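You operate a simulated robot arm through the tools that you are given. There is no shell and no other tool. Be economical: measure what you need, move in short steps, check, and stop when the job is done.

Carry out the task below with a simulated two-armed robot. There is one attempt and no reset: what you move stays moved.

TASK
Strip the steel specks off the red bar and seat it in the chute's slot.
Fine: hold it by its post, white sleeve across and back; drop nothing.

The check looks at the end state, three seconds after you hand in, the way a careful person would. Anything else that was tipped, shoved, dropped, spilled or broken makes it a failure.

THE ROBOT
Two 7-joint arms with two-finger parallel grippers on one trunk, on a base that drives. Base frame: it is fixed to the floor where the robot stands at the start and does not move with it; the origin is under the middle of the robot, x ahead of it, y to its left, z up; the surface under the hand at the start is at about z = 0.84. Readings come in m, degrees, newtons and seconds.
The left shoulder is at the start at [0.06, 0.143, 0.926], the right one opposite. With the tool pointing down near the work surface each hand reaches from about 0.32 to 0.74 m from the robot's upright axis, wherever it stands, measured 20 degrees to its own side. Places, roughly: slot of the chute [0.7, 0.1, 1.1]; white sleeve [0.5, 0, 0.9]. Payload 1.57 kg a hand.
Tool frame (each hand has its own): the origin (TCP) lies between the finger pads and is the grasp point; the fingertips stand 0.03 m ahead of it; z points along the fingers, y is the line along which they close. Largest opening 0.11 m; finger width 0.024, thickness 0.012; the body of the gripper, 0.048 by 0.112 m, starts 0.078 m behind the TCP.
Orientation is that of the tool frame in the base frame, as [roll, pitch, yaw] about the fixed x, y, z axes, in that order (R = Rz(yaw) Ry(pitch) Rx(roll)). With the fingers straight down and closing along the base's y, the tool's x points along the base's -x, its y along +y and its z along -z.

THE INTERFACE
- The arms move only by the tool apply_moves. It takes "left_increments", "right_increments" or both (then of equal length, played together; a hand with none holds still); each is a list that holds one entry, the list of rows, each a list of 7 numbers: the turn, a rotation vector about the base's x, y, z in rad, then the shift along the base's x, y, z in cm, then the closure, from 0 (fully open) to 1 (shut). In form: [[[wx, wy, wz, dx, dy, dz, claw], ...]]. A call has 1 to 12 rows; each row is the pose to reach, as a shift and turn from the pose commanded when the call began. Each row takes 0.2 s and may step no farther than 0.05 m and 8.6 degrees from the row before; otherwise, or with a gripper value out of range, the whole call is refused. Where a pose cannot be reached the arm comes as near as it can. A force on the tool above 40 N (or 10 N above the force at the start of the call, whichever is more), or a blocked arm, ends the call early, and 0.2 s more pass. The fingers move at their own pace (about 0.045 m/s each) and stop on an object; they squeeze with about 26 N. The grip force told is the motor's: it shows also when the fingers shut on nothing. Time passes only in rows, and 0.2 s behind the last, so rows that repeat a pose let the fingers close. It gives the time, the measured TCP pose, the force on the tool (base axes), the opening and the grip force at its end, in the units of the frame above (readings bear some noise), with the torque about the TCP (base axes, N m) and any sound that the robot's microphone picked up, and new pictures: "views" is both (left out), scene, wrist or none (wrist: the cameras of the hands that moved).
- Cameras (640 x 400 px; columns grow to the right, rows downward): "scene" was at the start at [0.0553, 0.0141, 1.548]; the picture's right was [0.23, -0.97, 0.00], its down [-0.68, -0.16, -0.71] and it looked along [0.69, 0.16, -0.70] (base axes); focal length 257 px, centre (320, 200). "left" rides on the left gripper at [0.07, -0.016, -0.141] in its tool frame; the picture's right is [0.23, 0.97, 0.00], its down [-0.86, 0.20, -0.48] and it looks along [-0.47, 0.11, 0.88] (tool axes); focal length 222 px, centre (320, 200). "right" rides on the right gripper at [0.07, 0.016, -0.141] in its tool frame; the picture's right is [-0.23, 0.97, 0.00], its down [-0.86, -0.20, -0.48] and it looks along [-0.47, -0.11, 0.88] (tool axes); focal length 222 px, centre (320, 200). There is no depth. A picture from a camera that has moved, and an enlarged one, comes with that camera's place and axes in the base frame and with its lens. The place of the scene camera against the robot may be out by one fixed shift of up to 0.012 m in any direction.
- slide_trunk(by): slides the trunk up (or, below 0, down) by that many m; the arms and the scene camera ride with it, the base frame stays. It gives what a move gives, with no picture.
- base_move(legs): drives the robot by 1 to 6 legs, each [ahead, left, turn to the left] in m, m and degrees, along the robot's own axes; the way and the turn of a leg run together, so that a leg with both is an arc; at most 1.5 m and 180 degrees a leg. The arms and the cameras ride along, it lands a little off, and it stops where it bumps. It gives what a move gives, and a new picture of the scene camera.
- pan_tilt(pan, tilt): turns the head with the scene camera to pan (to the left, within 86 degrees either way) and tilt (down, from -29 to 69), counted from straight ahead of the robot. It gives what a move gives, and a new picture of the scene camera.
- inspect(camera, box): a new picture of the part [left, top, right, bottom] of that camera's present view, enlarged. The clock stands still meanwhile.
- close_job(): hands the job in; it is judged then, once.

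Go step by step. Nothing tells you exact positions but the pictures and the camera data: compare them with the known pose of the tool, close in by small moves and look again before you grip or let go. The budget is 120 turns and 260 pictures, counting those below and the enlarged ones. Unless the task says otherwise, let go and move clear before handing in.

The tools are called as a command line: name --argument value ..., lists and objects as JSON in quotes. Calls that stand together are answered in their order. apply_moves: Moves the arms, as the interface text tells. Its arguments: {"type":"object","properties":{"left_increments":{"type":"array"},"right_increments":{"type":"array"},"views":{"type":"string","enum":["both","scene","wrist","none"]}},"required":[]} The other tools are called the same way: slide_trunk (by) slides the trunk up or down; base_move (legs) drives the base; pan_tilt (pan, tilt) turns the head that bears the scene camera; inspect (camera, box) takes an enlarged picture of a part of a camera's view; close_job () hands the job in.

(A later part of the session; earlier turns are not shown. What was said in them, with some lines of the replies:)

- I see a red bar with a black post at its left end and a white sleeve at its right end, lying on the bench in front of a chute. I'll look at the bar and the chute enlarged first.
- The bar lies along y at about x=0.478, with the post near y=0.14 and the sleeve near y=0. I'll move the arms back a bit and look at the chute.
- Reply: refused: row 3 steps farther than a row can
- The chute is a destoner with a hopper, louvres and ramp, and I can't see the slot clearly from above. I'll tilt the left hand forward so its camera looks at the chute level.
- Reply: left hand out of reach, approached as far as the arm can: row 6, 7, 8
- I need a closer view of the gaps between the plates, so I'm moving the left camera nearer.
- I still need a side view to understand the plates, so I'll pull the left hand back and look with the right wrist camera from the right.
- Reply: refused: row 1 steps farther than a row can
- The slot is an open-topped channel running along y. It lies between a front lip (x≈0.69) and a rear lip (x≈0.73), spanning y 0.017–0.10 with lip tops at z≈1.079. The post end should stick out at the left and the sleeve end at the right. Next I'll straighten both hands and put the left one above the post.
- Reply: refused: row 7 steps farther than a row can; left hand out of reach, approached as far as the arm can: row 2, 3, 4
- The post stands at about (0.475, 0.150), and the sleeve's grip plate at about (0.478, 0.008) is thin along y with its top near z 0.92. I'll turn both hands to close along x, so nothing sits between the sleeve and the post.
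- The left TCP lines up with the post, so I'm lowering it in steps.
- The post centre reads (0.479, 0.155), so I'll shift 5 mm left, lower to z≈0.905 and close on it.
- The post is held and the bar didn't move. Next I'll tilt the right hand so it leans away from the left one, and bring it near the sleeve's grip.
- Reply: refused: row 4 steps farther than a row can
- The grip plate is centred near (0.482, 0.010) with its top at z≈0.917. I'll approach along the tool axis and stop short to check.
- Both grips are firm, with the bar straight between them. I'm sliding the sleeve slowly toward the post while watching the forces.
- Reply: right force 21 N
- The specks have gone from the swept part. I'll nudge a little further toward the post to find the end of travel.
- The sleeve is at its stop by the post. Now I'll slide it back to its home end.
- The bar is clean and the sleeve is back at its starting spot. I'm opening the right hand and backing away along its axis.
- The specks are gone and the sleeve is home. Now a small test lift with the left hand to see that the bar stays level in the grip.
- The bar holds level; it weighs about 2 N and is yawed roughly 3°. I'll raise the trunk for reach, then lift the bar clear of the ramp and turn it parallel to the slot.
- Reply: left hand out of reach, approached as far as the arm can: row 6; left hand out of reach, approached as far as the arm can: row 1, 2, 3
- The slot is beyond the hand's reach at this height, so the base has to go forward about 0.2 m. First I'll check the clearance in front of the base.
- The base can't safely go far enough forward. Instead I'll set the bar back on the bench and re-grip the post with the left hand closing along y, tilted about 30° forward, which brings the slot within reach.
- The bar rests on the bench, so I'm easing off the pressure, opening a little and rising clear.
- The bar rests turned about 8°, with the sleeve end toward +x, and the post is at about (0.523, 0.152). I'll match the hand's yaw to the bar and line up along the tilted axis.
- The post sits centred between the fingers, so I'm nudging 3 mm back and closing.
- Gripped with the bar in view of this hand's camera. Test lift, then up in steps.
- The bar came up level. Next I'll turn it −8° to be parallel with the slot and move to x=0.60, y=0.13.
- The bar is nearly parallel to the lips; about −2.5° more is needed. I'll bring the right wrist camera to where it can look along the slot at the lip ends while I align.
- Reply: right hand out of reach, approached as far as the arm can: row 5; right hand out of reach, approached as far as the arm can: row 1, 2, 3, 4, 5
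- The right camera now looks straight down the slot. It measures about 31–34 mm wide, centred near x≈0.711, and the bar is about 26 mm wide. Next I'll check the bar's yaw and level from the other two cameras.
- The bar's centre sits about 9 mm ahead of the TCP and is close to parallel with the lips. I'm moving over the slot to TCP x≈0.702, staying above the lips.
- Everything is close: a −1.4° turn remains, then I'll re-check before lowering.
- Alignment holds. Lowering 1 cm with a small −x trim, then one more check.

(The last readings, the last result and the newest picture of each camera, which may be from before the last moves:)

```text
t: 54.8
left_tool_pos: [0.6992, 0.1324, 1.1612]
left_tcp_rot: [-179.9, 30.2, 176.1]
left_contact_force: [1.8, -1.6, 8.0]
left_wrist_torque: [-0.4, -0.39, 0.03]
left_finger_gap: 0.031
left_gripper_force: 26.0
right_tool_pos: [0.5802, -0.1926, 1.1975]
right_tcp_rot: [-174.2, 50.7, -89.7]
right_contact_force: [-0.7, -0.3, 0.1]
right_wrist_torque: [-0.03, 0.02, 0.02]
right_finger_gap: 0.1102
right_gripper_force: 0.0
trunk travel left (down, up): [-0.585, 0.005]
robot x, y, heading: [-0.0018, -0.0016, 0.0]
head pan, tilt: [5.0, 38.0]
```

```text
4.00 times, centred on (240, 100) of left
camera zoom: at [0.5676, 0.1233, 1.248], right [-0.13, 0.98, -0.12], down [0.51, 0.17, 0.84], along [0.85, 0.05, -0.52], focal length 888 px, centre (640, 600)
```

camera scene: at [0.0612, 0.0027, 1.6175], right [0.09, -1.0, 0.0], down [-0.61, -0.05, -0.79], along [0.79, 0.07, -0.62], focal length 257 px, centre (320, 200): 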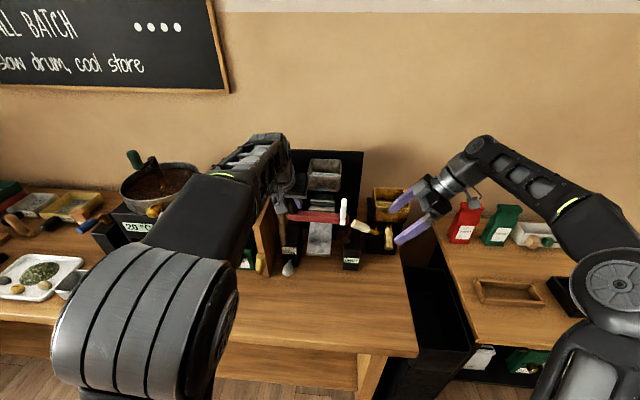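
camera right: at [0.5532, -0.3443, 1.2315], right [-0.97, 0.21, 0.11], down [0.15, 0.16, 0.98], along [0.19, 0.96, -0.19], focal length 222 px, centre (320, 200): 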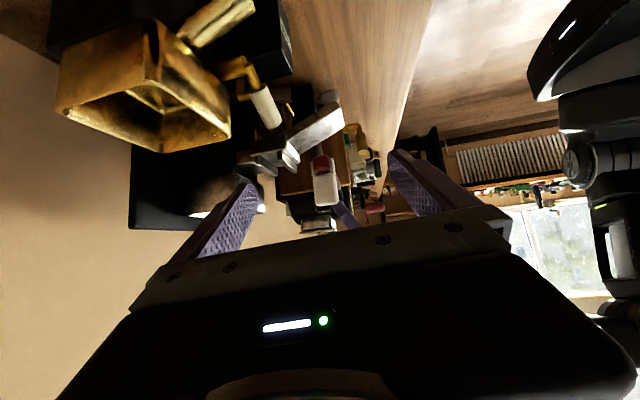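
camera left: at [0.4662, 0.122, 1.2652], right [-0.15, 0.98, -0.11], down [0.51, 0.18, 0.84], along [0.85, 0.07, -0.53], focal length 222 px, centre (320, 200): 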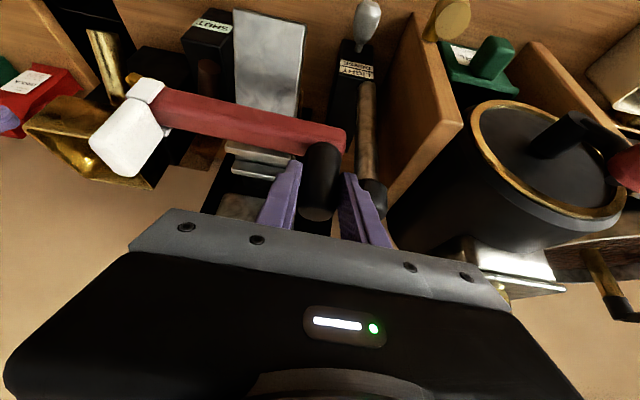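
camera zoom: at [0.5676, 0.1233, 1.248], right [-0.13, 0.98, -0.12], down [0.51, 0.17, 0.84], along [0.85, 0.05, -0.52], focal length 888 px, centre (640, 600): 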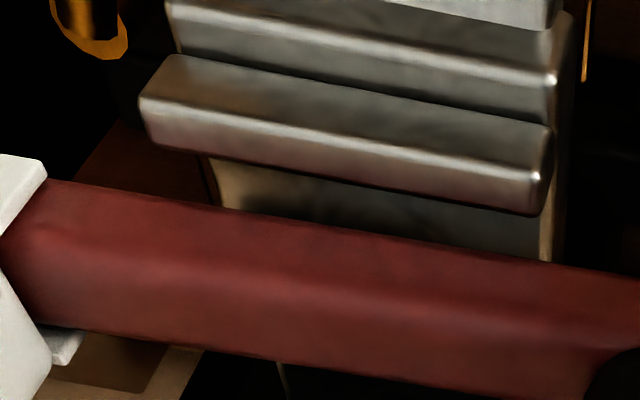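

The bar has touched down on the rear lip: it's about 6 mm too far back. I'll raise slightly and shift −x.

apply_moves --left_increments '[[[0, 0, 0, 0, 0, 0.5, 1], [0, 0, 0, -0.3, 0, 0.5, 1], [0, 0, 0, -0.6, 0, 0.5, 1], [0, 0, 0, -0.6, 0, 0.5, 1]]]' --views "none"

inspect --camera "right" --box '[240, 125, 320, 177]'

inspect --camera "left" --box '[160, 50, 320, 150]'

```text
t: 55.8
left_tool_pos: [0.6938, 0.1333, 1.1642]
left_tcp_rot: [180.0, 29.9, 176.1]
left_contact_force: [0.0, 0.2, -2.9]
left_wrist_torque: [0.18, 0.06, 0.01]
left_finger_gap: 0.031
left_gripper_force: 25.8
right_tool_pos: [0.5802, -0.1939, 1.198]
right_tcp_rot: [-174.3, 50.6, -89.7]
right_contact_force: [0.2, -1.0, 0.6]
right_wrist_torque: [-0.01, 0.01, 0.03]
right_finger_gap: 0.1102
right_gripper_force: 0.0
trunk travel left (down, up): [-0.585, 0.005]
robot x, y, heading: [0.0037, 0.0051, 0.0]
head pan, tilt: [5.0, 38.0]
```

```text
7.69 times, centred on (280, 151) of right
camera zoom: at [0.5525, -0.3457, 1.2312], right [-0.97, 0.21, 0.11], down [0.15, 0.16, 0.98], along [0.19, 0.96, -0.19], focal length 1709 px, centre (628, 577)
```

zoom: 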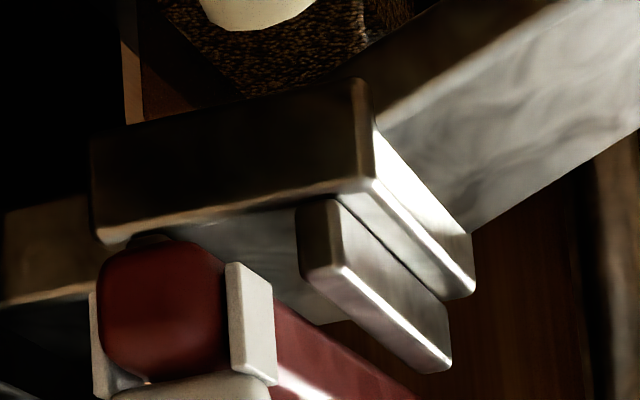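

```text
4.00 times, centred on (240, 100) of left
camera zoom: at [0.5615, 0.1242, 1.2518], right [-0.13, 0.98, -0.11], down [0.51, 0.17, 0.84], along [0.85, 0.05, -0.53], focal length 888 px, centre (640, 600)
```

zoom: 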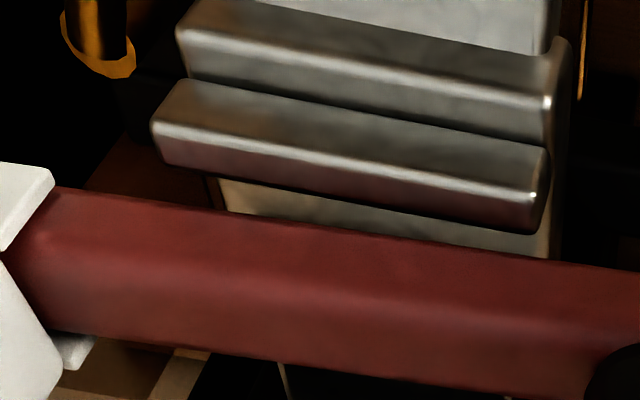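

The bar is now over the slot but about 2° off parallel. I'll rotate a bit more with an x trim, and look again.

apply_moves --left_increments '[[[0, 0, -0.018, 0.15, 0, 0, 1], [0, 0, -0.035, 0.3, 0, 0, 1], [0, 0, -0.035, 0.3, 0, 0, 1]]]' --views "none"

inspect --camera "right" --box '[240, 125, 320, 177]'

inspect --camera "left" --box '[160, 50, 320, 150]'

inspect --camera "scene" --box '[280, 175, 360, 227]'

```text
t: 56.6
left_tool_pos: [0.6965, 0.1335, 1.1648]
left_tcp_rot: [-179.9, 29.8, 174.1]
left_contact_force: [0.5, 0.3, -2.9]
left_wrist_torque: [0.67, 0.12, 0.07]
left_finger_gap: 0.0305
left_gripper_force: 26.0
right_tool_pos: [0.5831, -0.1939, 1.198]
right_tcp_rot: [-174.3, 50.6, -89.7]
right_contact_force: [-0.1, 0.0, 0.1]
right_wrist_torque: [0.02, 0.0, 0.03]
right_finger_gap: 0.1101
right_gripper_force: 0.1
trunk travel left (down, up): [-0.585, 0.005]
robot x, y, heading: [-0.0019, 0.0011, 0.1]
head pan, tilt: [5.0, 38.0]
```

```text
7.69 times, centred on (280, 151) of right
camera zoom: at [0.5525, -0.3457, 1.2312], right [-0.97, 0.21, 0.11], down [0.15, 0.16, 0.98], along [0.19, 0.96, -0.19], focal length 1709 px, centre (628, 577)
```

zoom: 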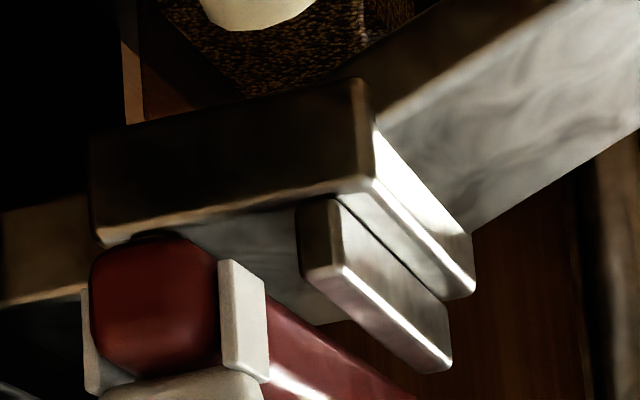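

```text
4.00 times, centred on (240, 100) of left
camera zoom: at [0.5642, 0.129, 1.2521], right [-0.1, 0.99, -0.11], down [0.52, 0.15, 0.84], along [0.85, 0.02, -0.53], focal length 888 px, centre (640, 600)
```

zoom: 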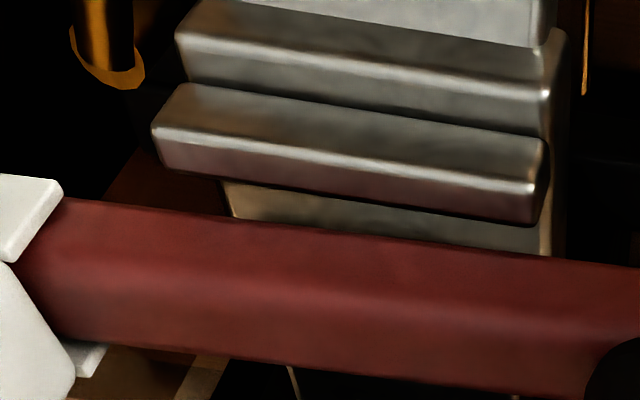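

```text
7.69 times, centred on (320, 201) of scene
camera zoom: at [0.0622, 0.0027, 1.6175], right [0.09, -1.0, 0.0], down [-0.61, -0.05, -0.79], along [0.78, 0.07, -0.62], focal length 1975 px, centre (320, 192)
```

zoom: 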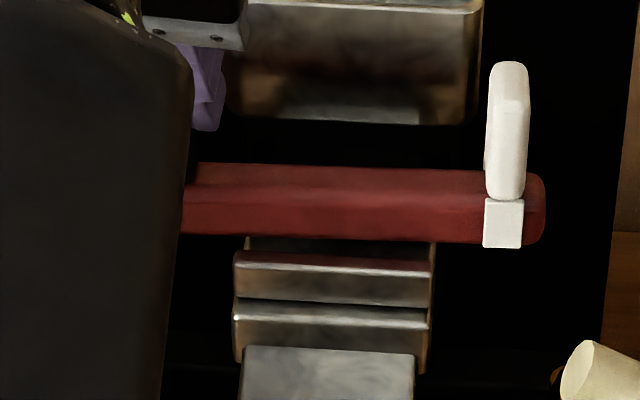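

The bar looks centred over the slot within its play. I'm lowering in small steps while watching the force.

apply_moves --left_increments '[[[0, 0, 0, 0, 0, -0.3, 1], [0, 0, 0, 0, 0, -0.6, 1], [0, 0, 0, 0, 0, -0.9, 1], [0, 0, 0, 0, 0, -0.9, 1]]]' --views "none"

inspect --camera "right" --box '[240, 125, 320, 177]'

inspect --camera "left" --box '[160, 50, 320, 150]'

```text
t: 57.6
left_tool_pos: [0.6961, 0.1329, 1.1542]
left_tcp_rot: [-180.0, 29.9, 174.1]
left_contact_force: [-1.0, -0.2, -0.6]
left_wrist_torque: [0.05, 0.07, -0.17]
left_finger_gap: 0.0308
left_gripper_force: 26.3
right_tool_pos: [0.5813, -0.1927, 1.1974]
right_tcp_rot: [-174.3, 50.7, -89.7]
right_contact_force: [-0.6, 0.3, -0.2]
right_wrist_torque: [0.0, 0.01, 0.0]
right_finger_gap: 0.1101
right_gripper_force: 0.1
trunk travel left (down, up): [-0.585, 0.005]
robot x, y, heading: [-0.0008, 0.0003, 0.1]
head pan, tilt: [5.0, 38.0]
```

```text
7.69 times, centred on (280, 151) of right
camera zoom: at [0.5523, -0.3457, 1.2313], right [-0.97, 0.21, 0.11], down [0.15, 0.16, 0.98], along [0.19, 0.96, -0.19], focal length 1709 px, centre (628, 577)
```

zoom: 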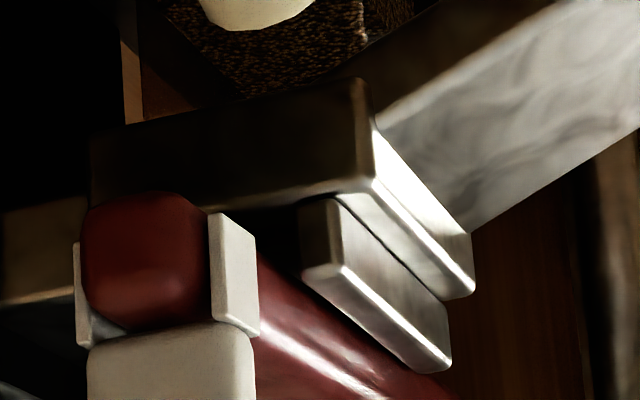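

```text
4.00 times, centred on (240, 100) of left
camera zoom: at [0.5647, 0.1293, 1.2427], right [-0.1, 0.99, -0.11], down [0.52, 0.15, 0.84], along [0.85, 0.02, -0.53], focal length 888 px, centre (640, 600)
```

zoom: 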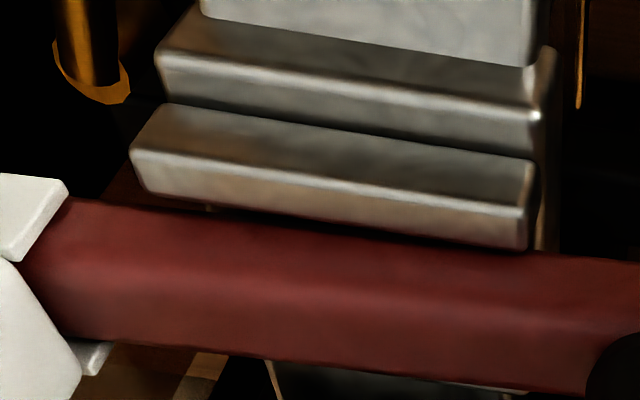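

apply_moves --left_increments '[[[0, 0, 0, 0, 0, -0.3, 1], [0, 0, 0, 0, 0, -0.6, 1], [0, 0, 0, 0, 0, -0.8, 1], [0, 0, 0, 0, 0, -0.8, 1]]]' --views "none"

inspect --camera "right" --box '[240, 125, 320, 177]'

inspect --camera "left" --box '[160, 50, 320, 150]'

```text
t: 58.6
left_tool_pos: [0.6971, 0.1319, 1.1473]
left_tcp_rot: [-179.9, 30.1, 174.1]
left_contact_force: [-1.4, 0.5, -0.7]
left_wrist_torque: [-0.09, 0.06, -0.09]
left_finger_gap: 0.0308
left_gripper_force: 26.1
right_tool_pos: [0.5811, -0.1934, 1.1982]
right_tcp_rot: [-174.3, 50.6, -89.6]
right_contact_force: [0.1, -0.3, 0.6]
right_wrist_torque: [-0.02, -0.04, -0.02]
right_finger_gap: 0.1102
right_gripper_force: 0.0
trunk travel left (down, up): [-0.585, 0.005]
robot x, y, heading: [-0.0024, -0.0024, -0.2]
head pan, tilt: [5.0, 38.0]
```

```text
7.69 times, centred on (280, 151) of right
camera zoom: at [0.5522, -0.3456, 1.2314], right [-0.97, 0.21, 0.11], down [0.15, 0.16, 0.98], along [0.19, 0.96, -0.19], focal length 1709 px, centre (628, 577)
```

zoom: 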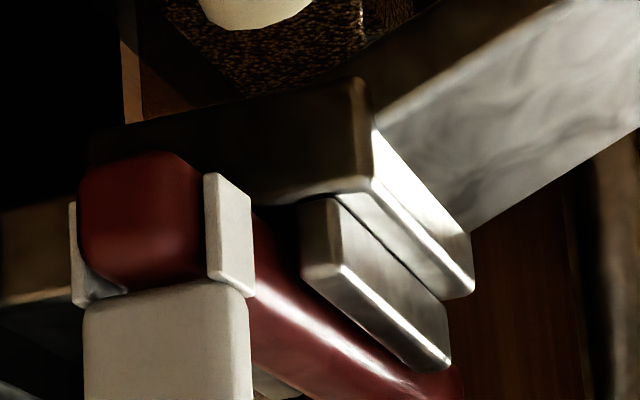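

```text
4.00 times, centred on (240, 100) of left
camera zoom: at [0.5645, 0.1285, 1.2345], right [-0.1, 0.99, -0.11], down [0.52, 0.15, 0.84], along [0.85, 0.02, -0.53], focal length 888 px, centre (640, 600)
```

zoom: 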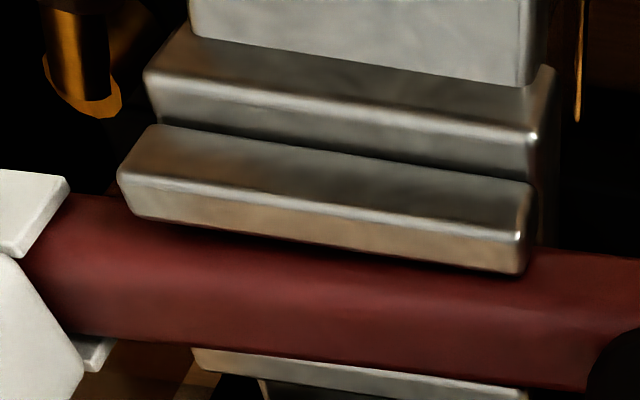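

The bar is entering the slot between both lips. I keep lowering until it touches the floor.

apply_moves --left_increments '[[[0, 0, 0, 0, 0, -0.3, 1], [0, 0, 0, 0, 0, -0.6, 1], [0, 0, 0, 0, 0, -0.8, 1], [0, 0, 0, 0, 0, -0.8, 1]]]' --views "none"

inspect --camera "right" --box '[240, 115, 320, 167]'

inspect --camera "left" --box '[160, 50, 360, 190]'

```text
t: 59.6
left_tool_pos: [0.6961, 0.1325, 1.1408]
left_tcp_rot: [-180.0, 30.1, 174.1]
left_contact_force: [-0.8, 1.7, 19.3]
left_wrist_torque: [-0.39, -0.21, -0.09]
left_finger_gap: 0.0308
left_gripper_force: 25.7
right_tool_pos: [0.5792, -0.193, 1.2001]
right_tcp_rot: [-174.1, 50.6, -89.7]
right_contact_force: [-0.8, 0.2, 0.3]
right_wrist_torque: [-0.02, 0.01, 0.01]
right_finger_gap: 0.1099
right_gripper_force: 0.1
trunk travel left (down, up): [-0.585, 0.005]
robot x, y, heading: [0.001, -0.0007, -0.1]
head pan, tilt: [5.0, 38.0]
```

```text
7.69 times, centred on (280, 141) of right
camera zoom: at [0.5504, -0.3457, 1.2324], right [-0.97, 0.21, 0.11], down [0.15, 0.16, 0.98], along [0.19, 0.96, -0.19], focal length 1709 px, centre (628, 654)
```

zoom: 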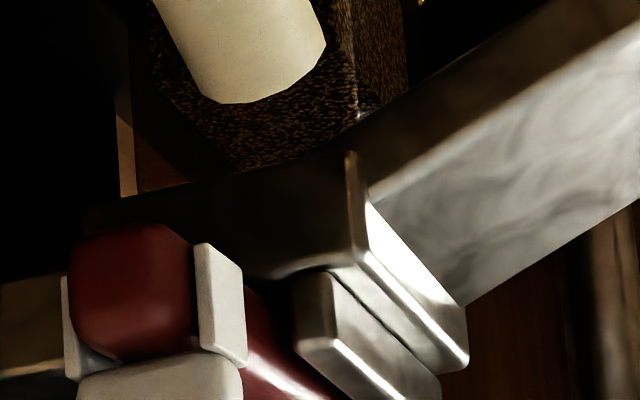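

```text
2.86 times, centred on (260, 120) of left
camera zoom: at [0.563, 0.1284, 1.2283], right [-0.1, 0.99, -0.11], down [0.52, 0.15, 0.84], along [0.85, 0.02, -0.52], focal length 635 px, centre (491, 429)
```

zoom: 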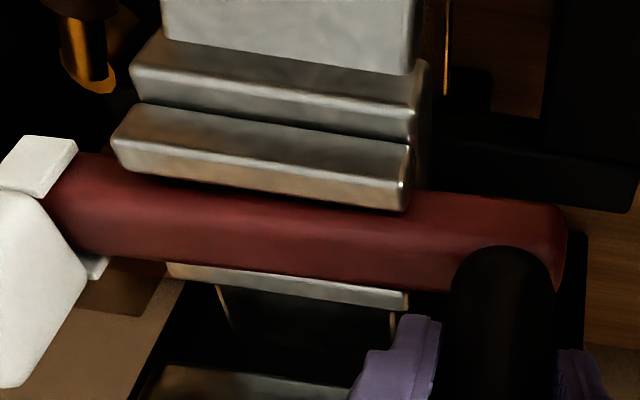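

Contact at 19 N and TCP z≈1.141 matches the slot floor, and the bar lies between both lips. I'll ease the pressure and open the fingers just a little.

apply_moves --left_increments '[[[0, 0, 0, 0, 0, 0.1, 1], [0, 0, 0, 0, 0, 0.15, 0.66], [0, 0, 0, 0, 0, 0.15, 0.6], [0, 0, 0, 0, 0, 0.15, 0.56], [0, 0, 0, 0, 0, 0.15, 0.56]]]' --views "none"

inspect --camera "left" --box '[160, 50, 360, 190]'

inspect --camera "right" --box '[230, 110, 330, 175]'

inspect --camera "scene" --box '[270, 165, 370, 230]'

```text
t: 60.8
left_tool_pos: [0.6961, 0.1329, 1.1406]
left_tcp_rot: [179.9, 29.9, 174.2]
left_contact_force: [-0.4, -0.1, 0.2]
left_wrist_torque: [-0.04, -0.01, -0.01]
left_finger_gap: 0.0484
left_gripper_force: 0.1
right_tool_pos: [0.5822, -0.1928, 1.1971]
right_tcp_rot: [-174.3, 50.6, -89.6]
right_contact_force: [-0.7, 0.6, -0.1]
right_wrist_torque: [-0.02, 0.0, 0.0]
right_finger_gap: 0.1101
right_gripper_force: 0.0
trunk travel left (down, up): [-0.585, 0.005]
robot x, y, heading: [-0.0003, 0.0, -0.0]
head pan, tilt: [5.0, 38.0]
```

```text
2.86 times, centred on (260, 120) of left
camera zoom: at [0.5646, 0.1284, 1.228], right [-0.1, 0.99, -0.11], down [0.52, 0.15, 0.84], along [0.85, 0.02, -0.53], focal length 635 px, centre (491, 429)
```

zoom: 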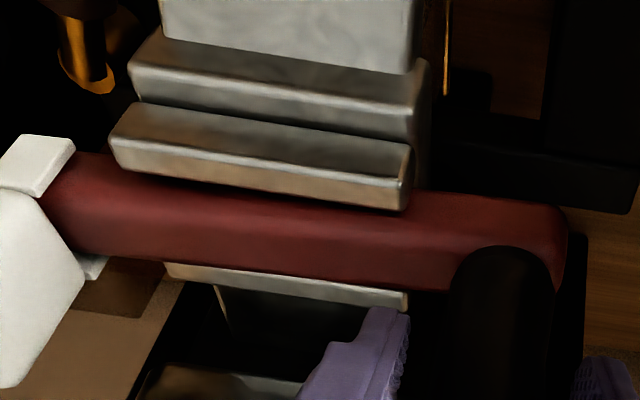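

```text
6.15 times, centred on (280, 142) of right
camera zoom: at [0.5524, -0.3457, 1.2313], right [-0.97, 0.21, 0.11], down [0.15, 0.16, 0.98], along [0.19, 0.96, -0.19], focal length 1367 px, centre (566, 554)
```

zoom: 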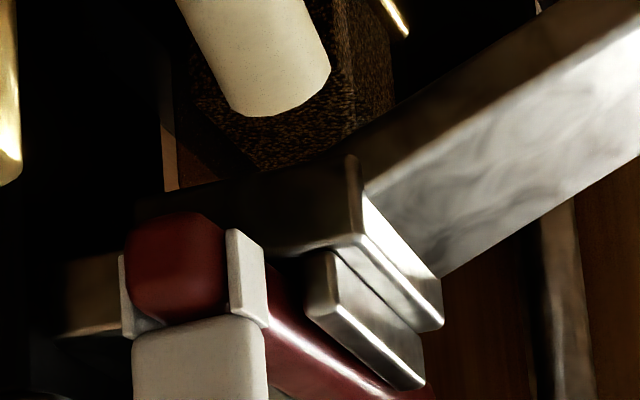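

```text
6.15 times, centred on (320, 198) of scene
camera zoom: at [0.062, 0.0027, 1.6175], right [0.09, -1.0, 0.0], down [-0.61, -0.05, -0.79], along [0.78, 0.07, -0.62], focal length 1580 px, centre (320, 215)
```

zoom: 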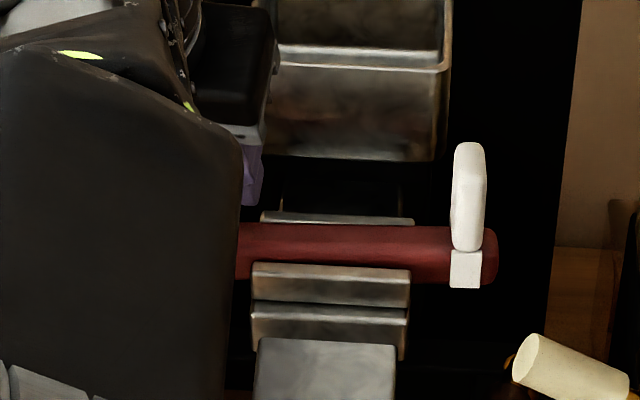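

The bar sits stable between the lips with the grip released. I'm withdrawing the left hand along its axis, and the right hand too.

apply_moves --left_increments '[[[0, 0, 0, -1, 0.1, 1.75, 0.56], [0, 0, 0, -2, 0.2, 3.5, 0.56], [0, 0, 0, -4, 0.4, 6.5, 0.56], [0, 0, 0, -7, 0.7, 9, 0.56], [0, 0, 0, -11, 1, 10.5, 0.56], [0, 0, 0, -15, 1.5, 10.5, 0.56], [0, 0, 0, -19, 3, 10, 0.5]]]' --right_increments '[[[0, 0, 0, -1, -1, 0.5, 0], [0, 0, 0, -3, -2, 0.5, 0], [0, 0, 0, -5, -3, 0.5, 0], [0, 0, 0, -8, -3, 0.5, 0], [0, 0, 0, -11, -3, 0.5, 0], [0, 0, 0, -14, -3, 0.5, 0], [0, 0, 0, -16, -3, 0.5, 0]]]' --views "both"

inspect --camera "scene" --box '[255, 150, 375, 225]'

inspect --camera "left" --box '[140, 20, 440, 220]'

```text
t: 62.4
left_tool_pos: [0.5019, 0.1612, 1.2412]
left_tcp_rot: [-180.0, 29.8, 174.2]
left_contact_force: [-1.5, -0.7, -1.0]
left_wrist_torque: [0.03, 0.0, -0.01]
left_finger_gap: 0.0551
left_gripper_force: 0.2
right_tool_pos: [0.4185, -0.2225, 1.2037]
right_tcp_rot: [-174.2, 50.7, -89.6]
right_contact_force: [-0.8, 0.6, 0.0]
right_wrist_torque: [0.02, -0.03, -0.01]
right_finger_gap: 0.1099
right_gripper_force: 0.0
right hand out of reach, approached as far as the arm can: row 1
trunk travel left (down, up): [-0.585, 0.005]
robot x, y, heading: [-0.0026, 0.0014, -0.1]
head pan, tilt: [5.0, 38.0]
camera scene: at [0.0595, 0.0019, 1.6176], right [0.09, -1.0, 0.0], down [-0.61, -0.05, -0.79], along [0.79, 0.07, -0.61], focal length 257 px, centre (320, 200)
camera right: at [0.3896, -0.3741, 1.2363], right [-0.97, 0.21, 0.11], down [0.15, 0.16, 0.98], along [0.19, 0.96, -0.19], focal length 222 px, centre (320, 200)
camera left: at [0.3705, 0.1571, 1.3296], right [-0.1, 0.99, -0.11], down [0.52, 0.15, 0.84], along [0.85, 0.02, -0.53], focal length 222 px, centre (320, 200)
```

scene: 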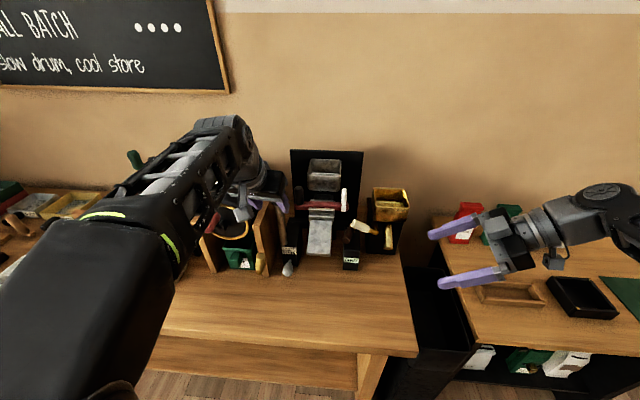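
right: 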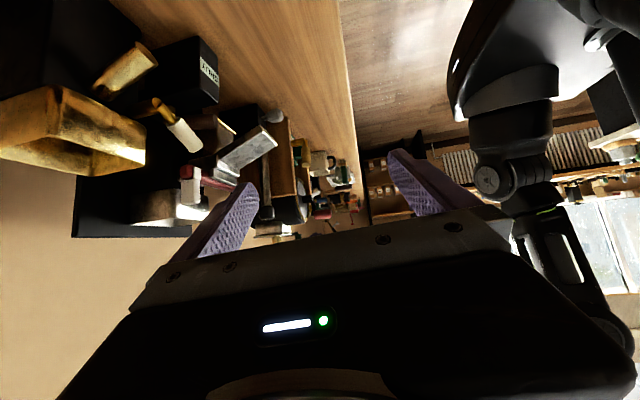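
left: 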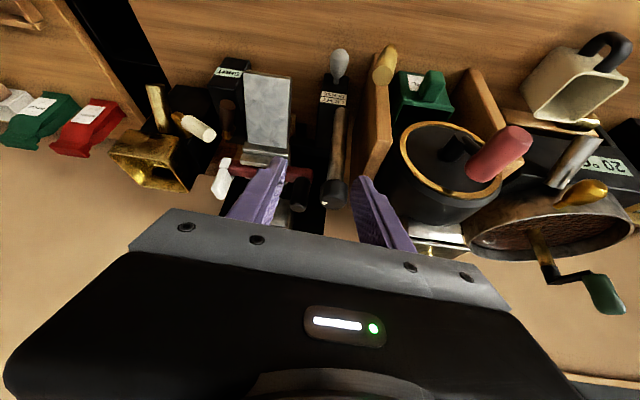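

```text
5.33 times, centred on (315, 188) of scene
camera zoom: at [0.0595, 0.0019, 1.6176], right [0.09, -1.0, 0.0], down [-0.61, -0.05, -0.79], along [0.79, 0.07, -0.61], focal length 1369 px, centre (347, 267)
```

zoom: 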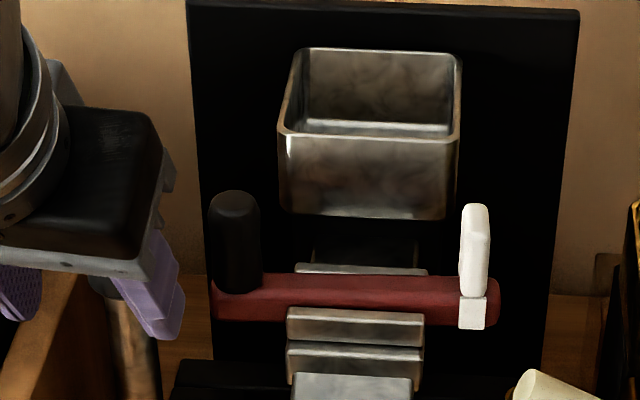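

```text
2.00 times, centred on (290, 120) of left
camera zoom: at [0.3705, 0.1571, 1.3296], right [-0.1, 0.99, -0.11], down [0.52, 0.15, 0.84], along [0.85, 0.02, -0.53], focal length 444 px, centre (380, 360)
```

zoom: 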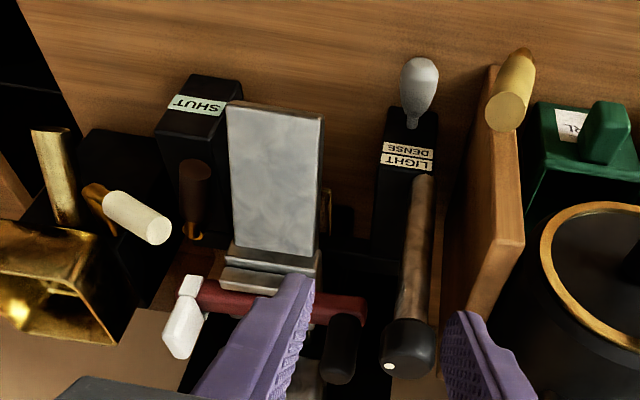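

The clean bar rests level in the slot, with the post at the left, the sleeve home at the right, and both hands clear. Nothing else has moved, so I'm handing in.

close_job

```text
The job is handed in.
```

The red bar is stripped of its specks and seated in the chute's slot, with the white sleeve back at its home end. I handed the job in, but no verdict on the check came back.

- **Stripping:** I held the bar by its post and slid the sleeve across to its stop by the post, then back. No specks showed on the bar or on the bench afterwards. I never saw where they ended up.
- **Extra handling:** The slot was out of reach with the first grip, so I set the bar back down on the bench once and took hold of the post again at an angle.
- **Seating:** On the first try the bar touched the rear lip of the slot at about 8 N. I lifted it, shifted it forward and lowered it until it met the slot floor. It stayed put when I let go.
- **Surroundings:** I saw nothing else on the bench tipped, moved or dropped, and both hands ended clear of the chute.
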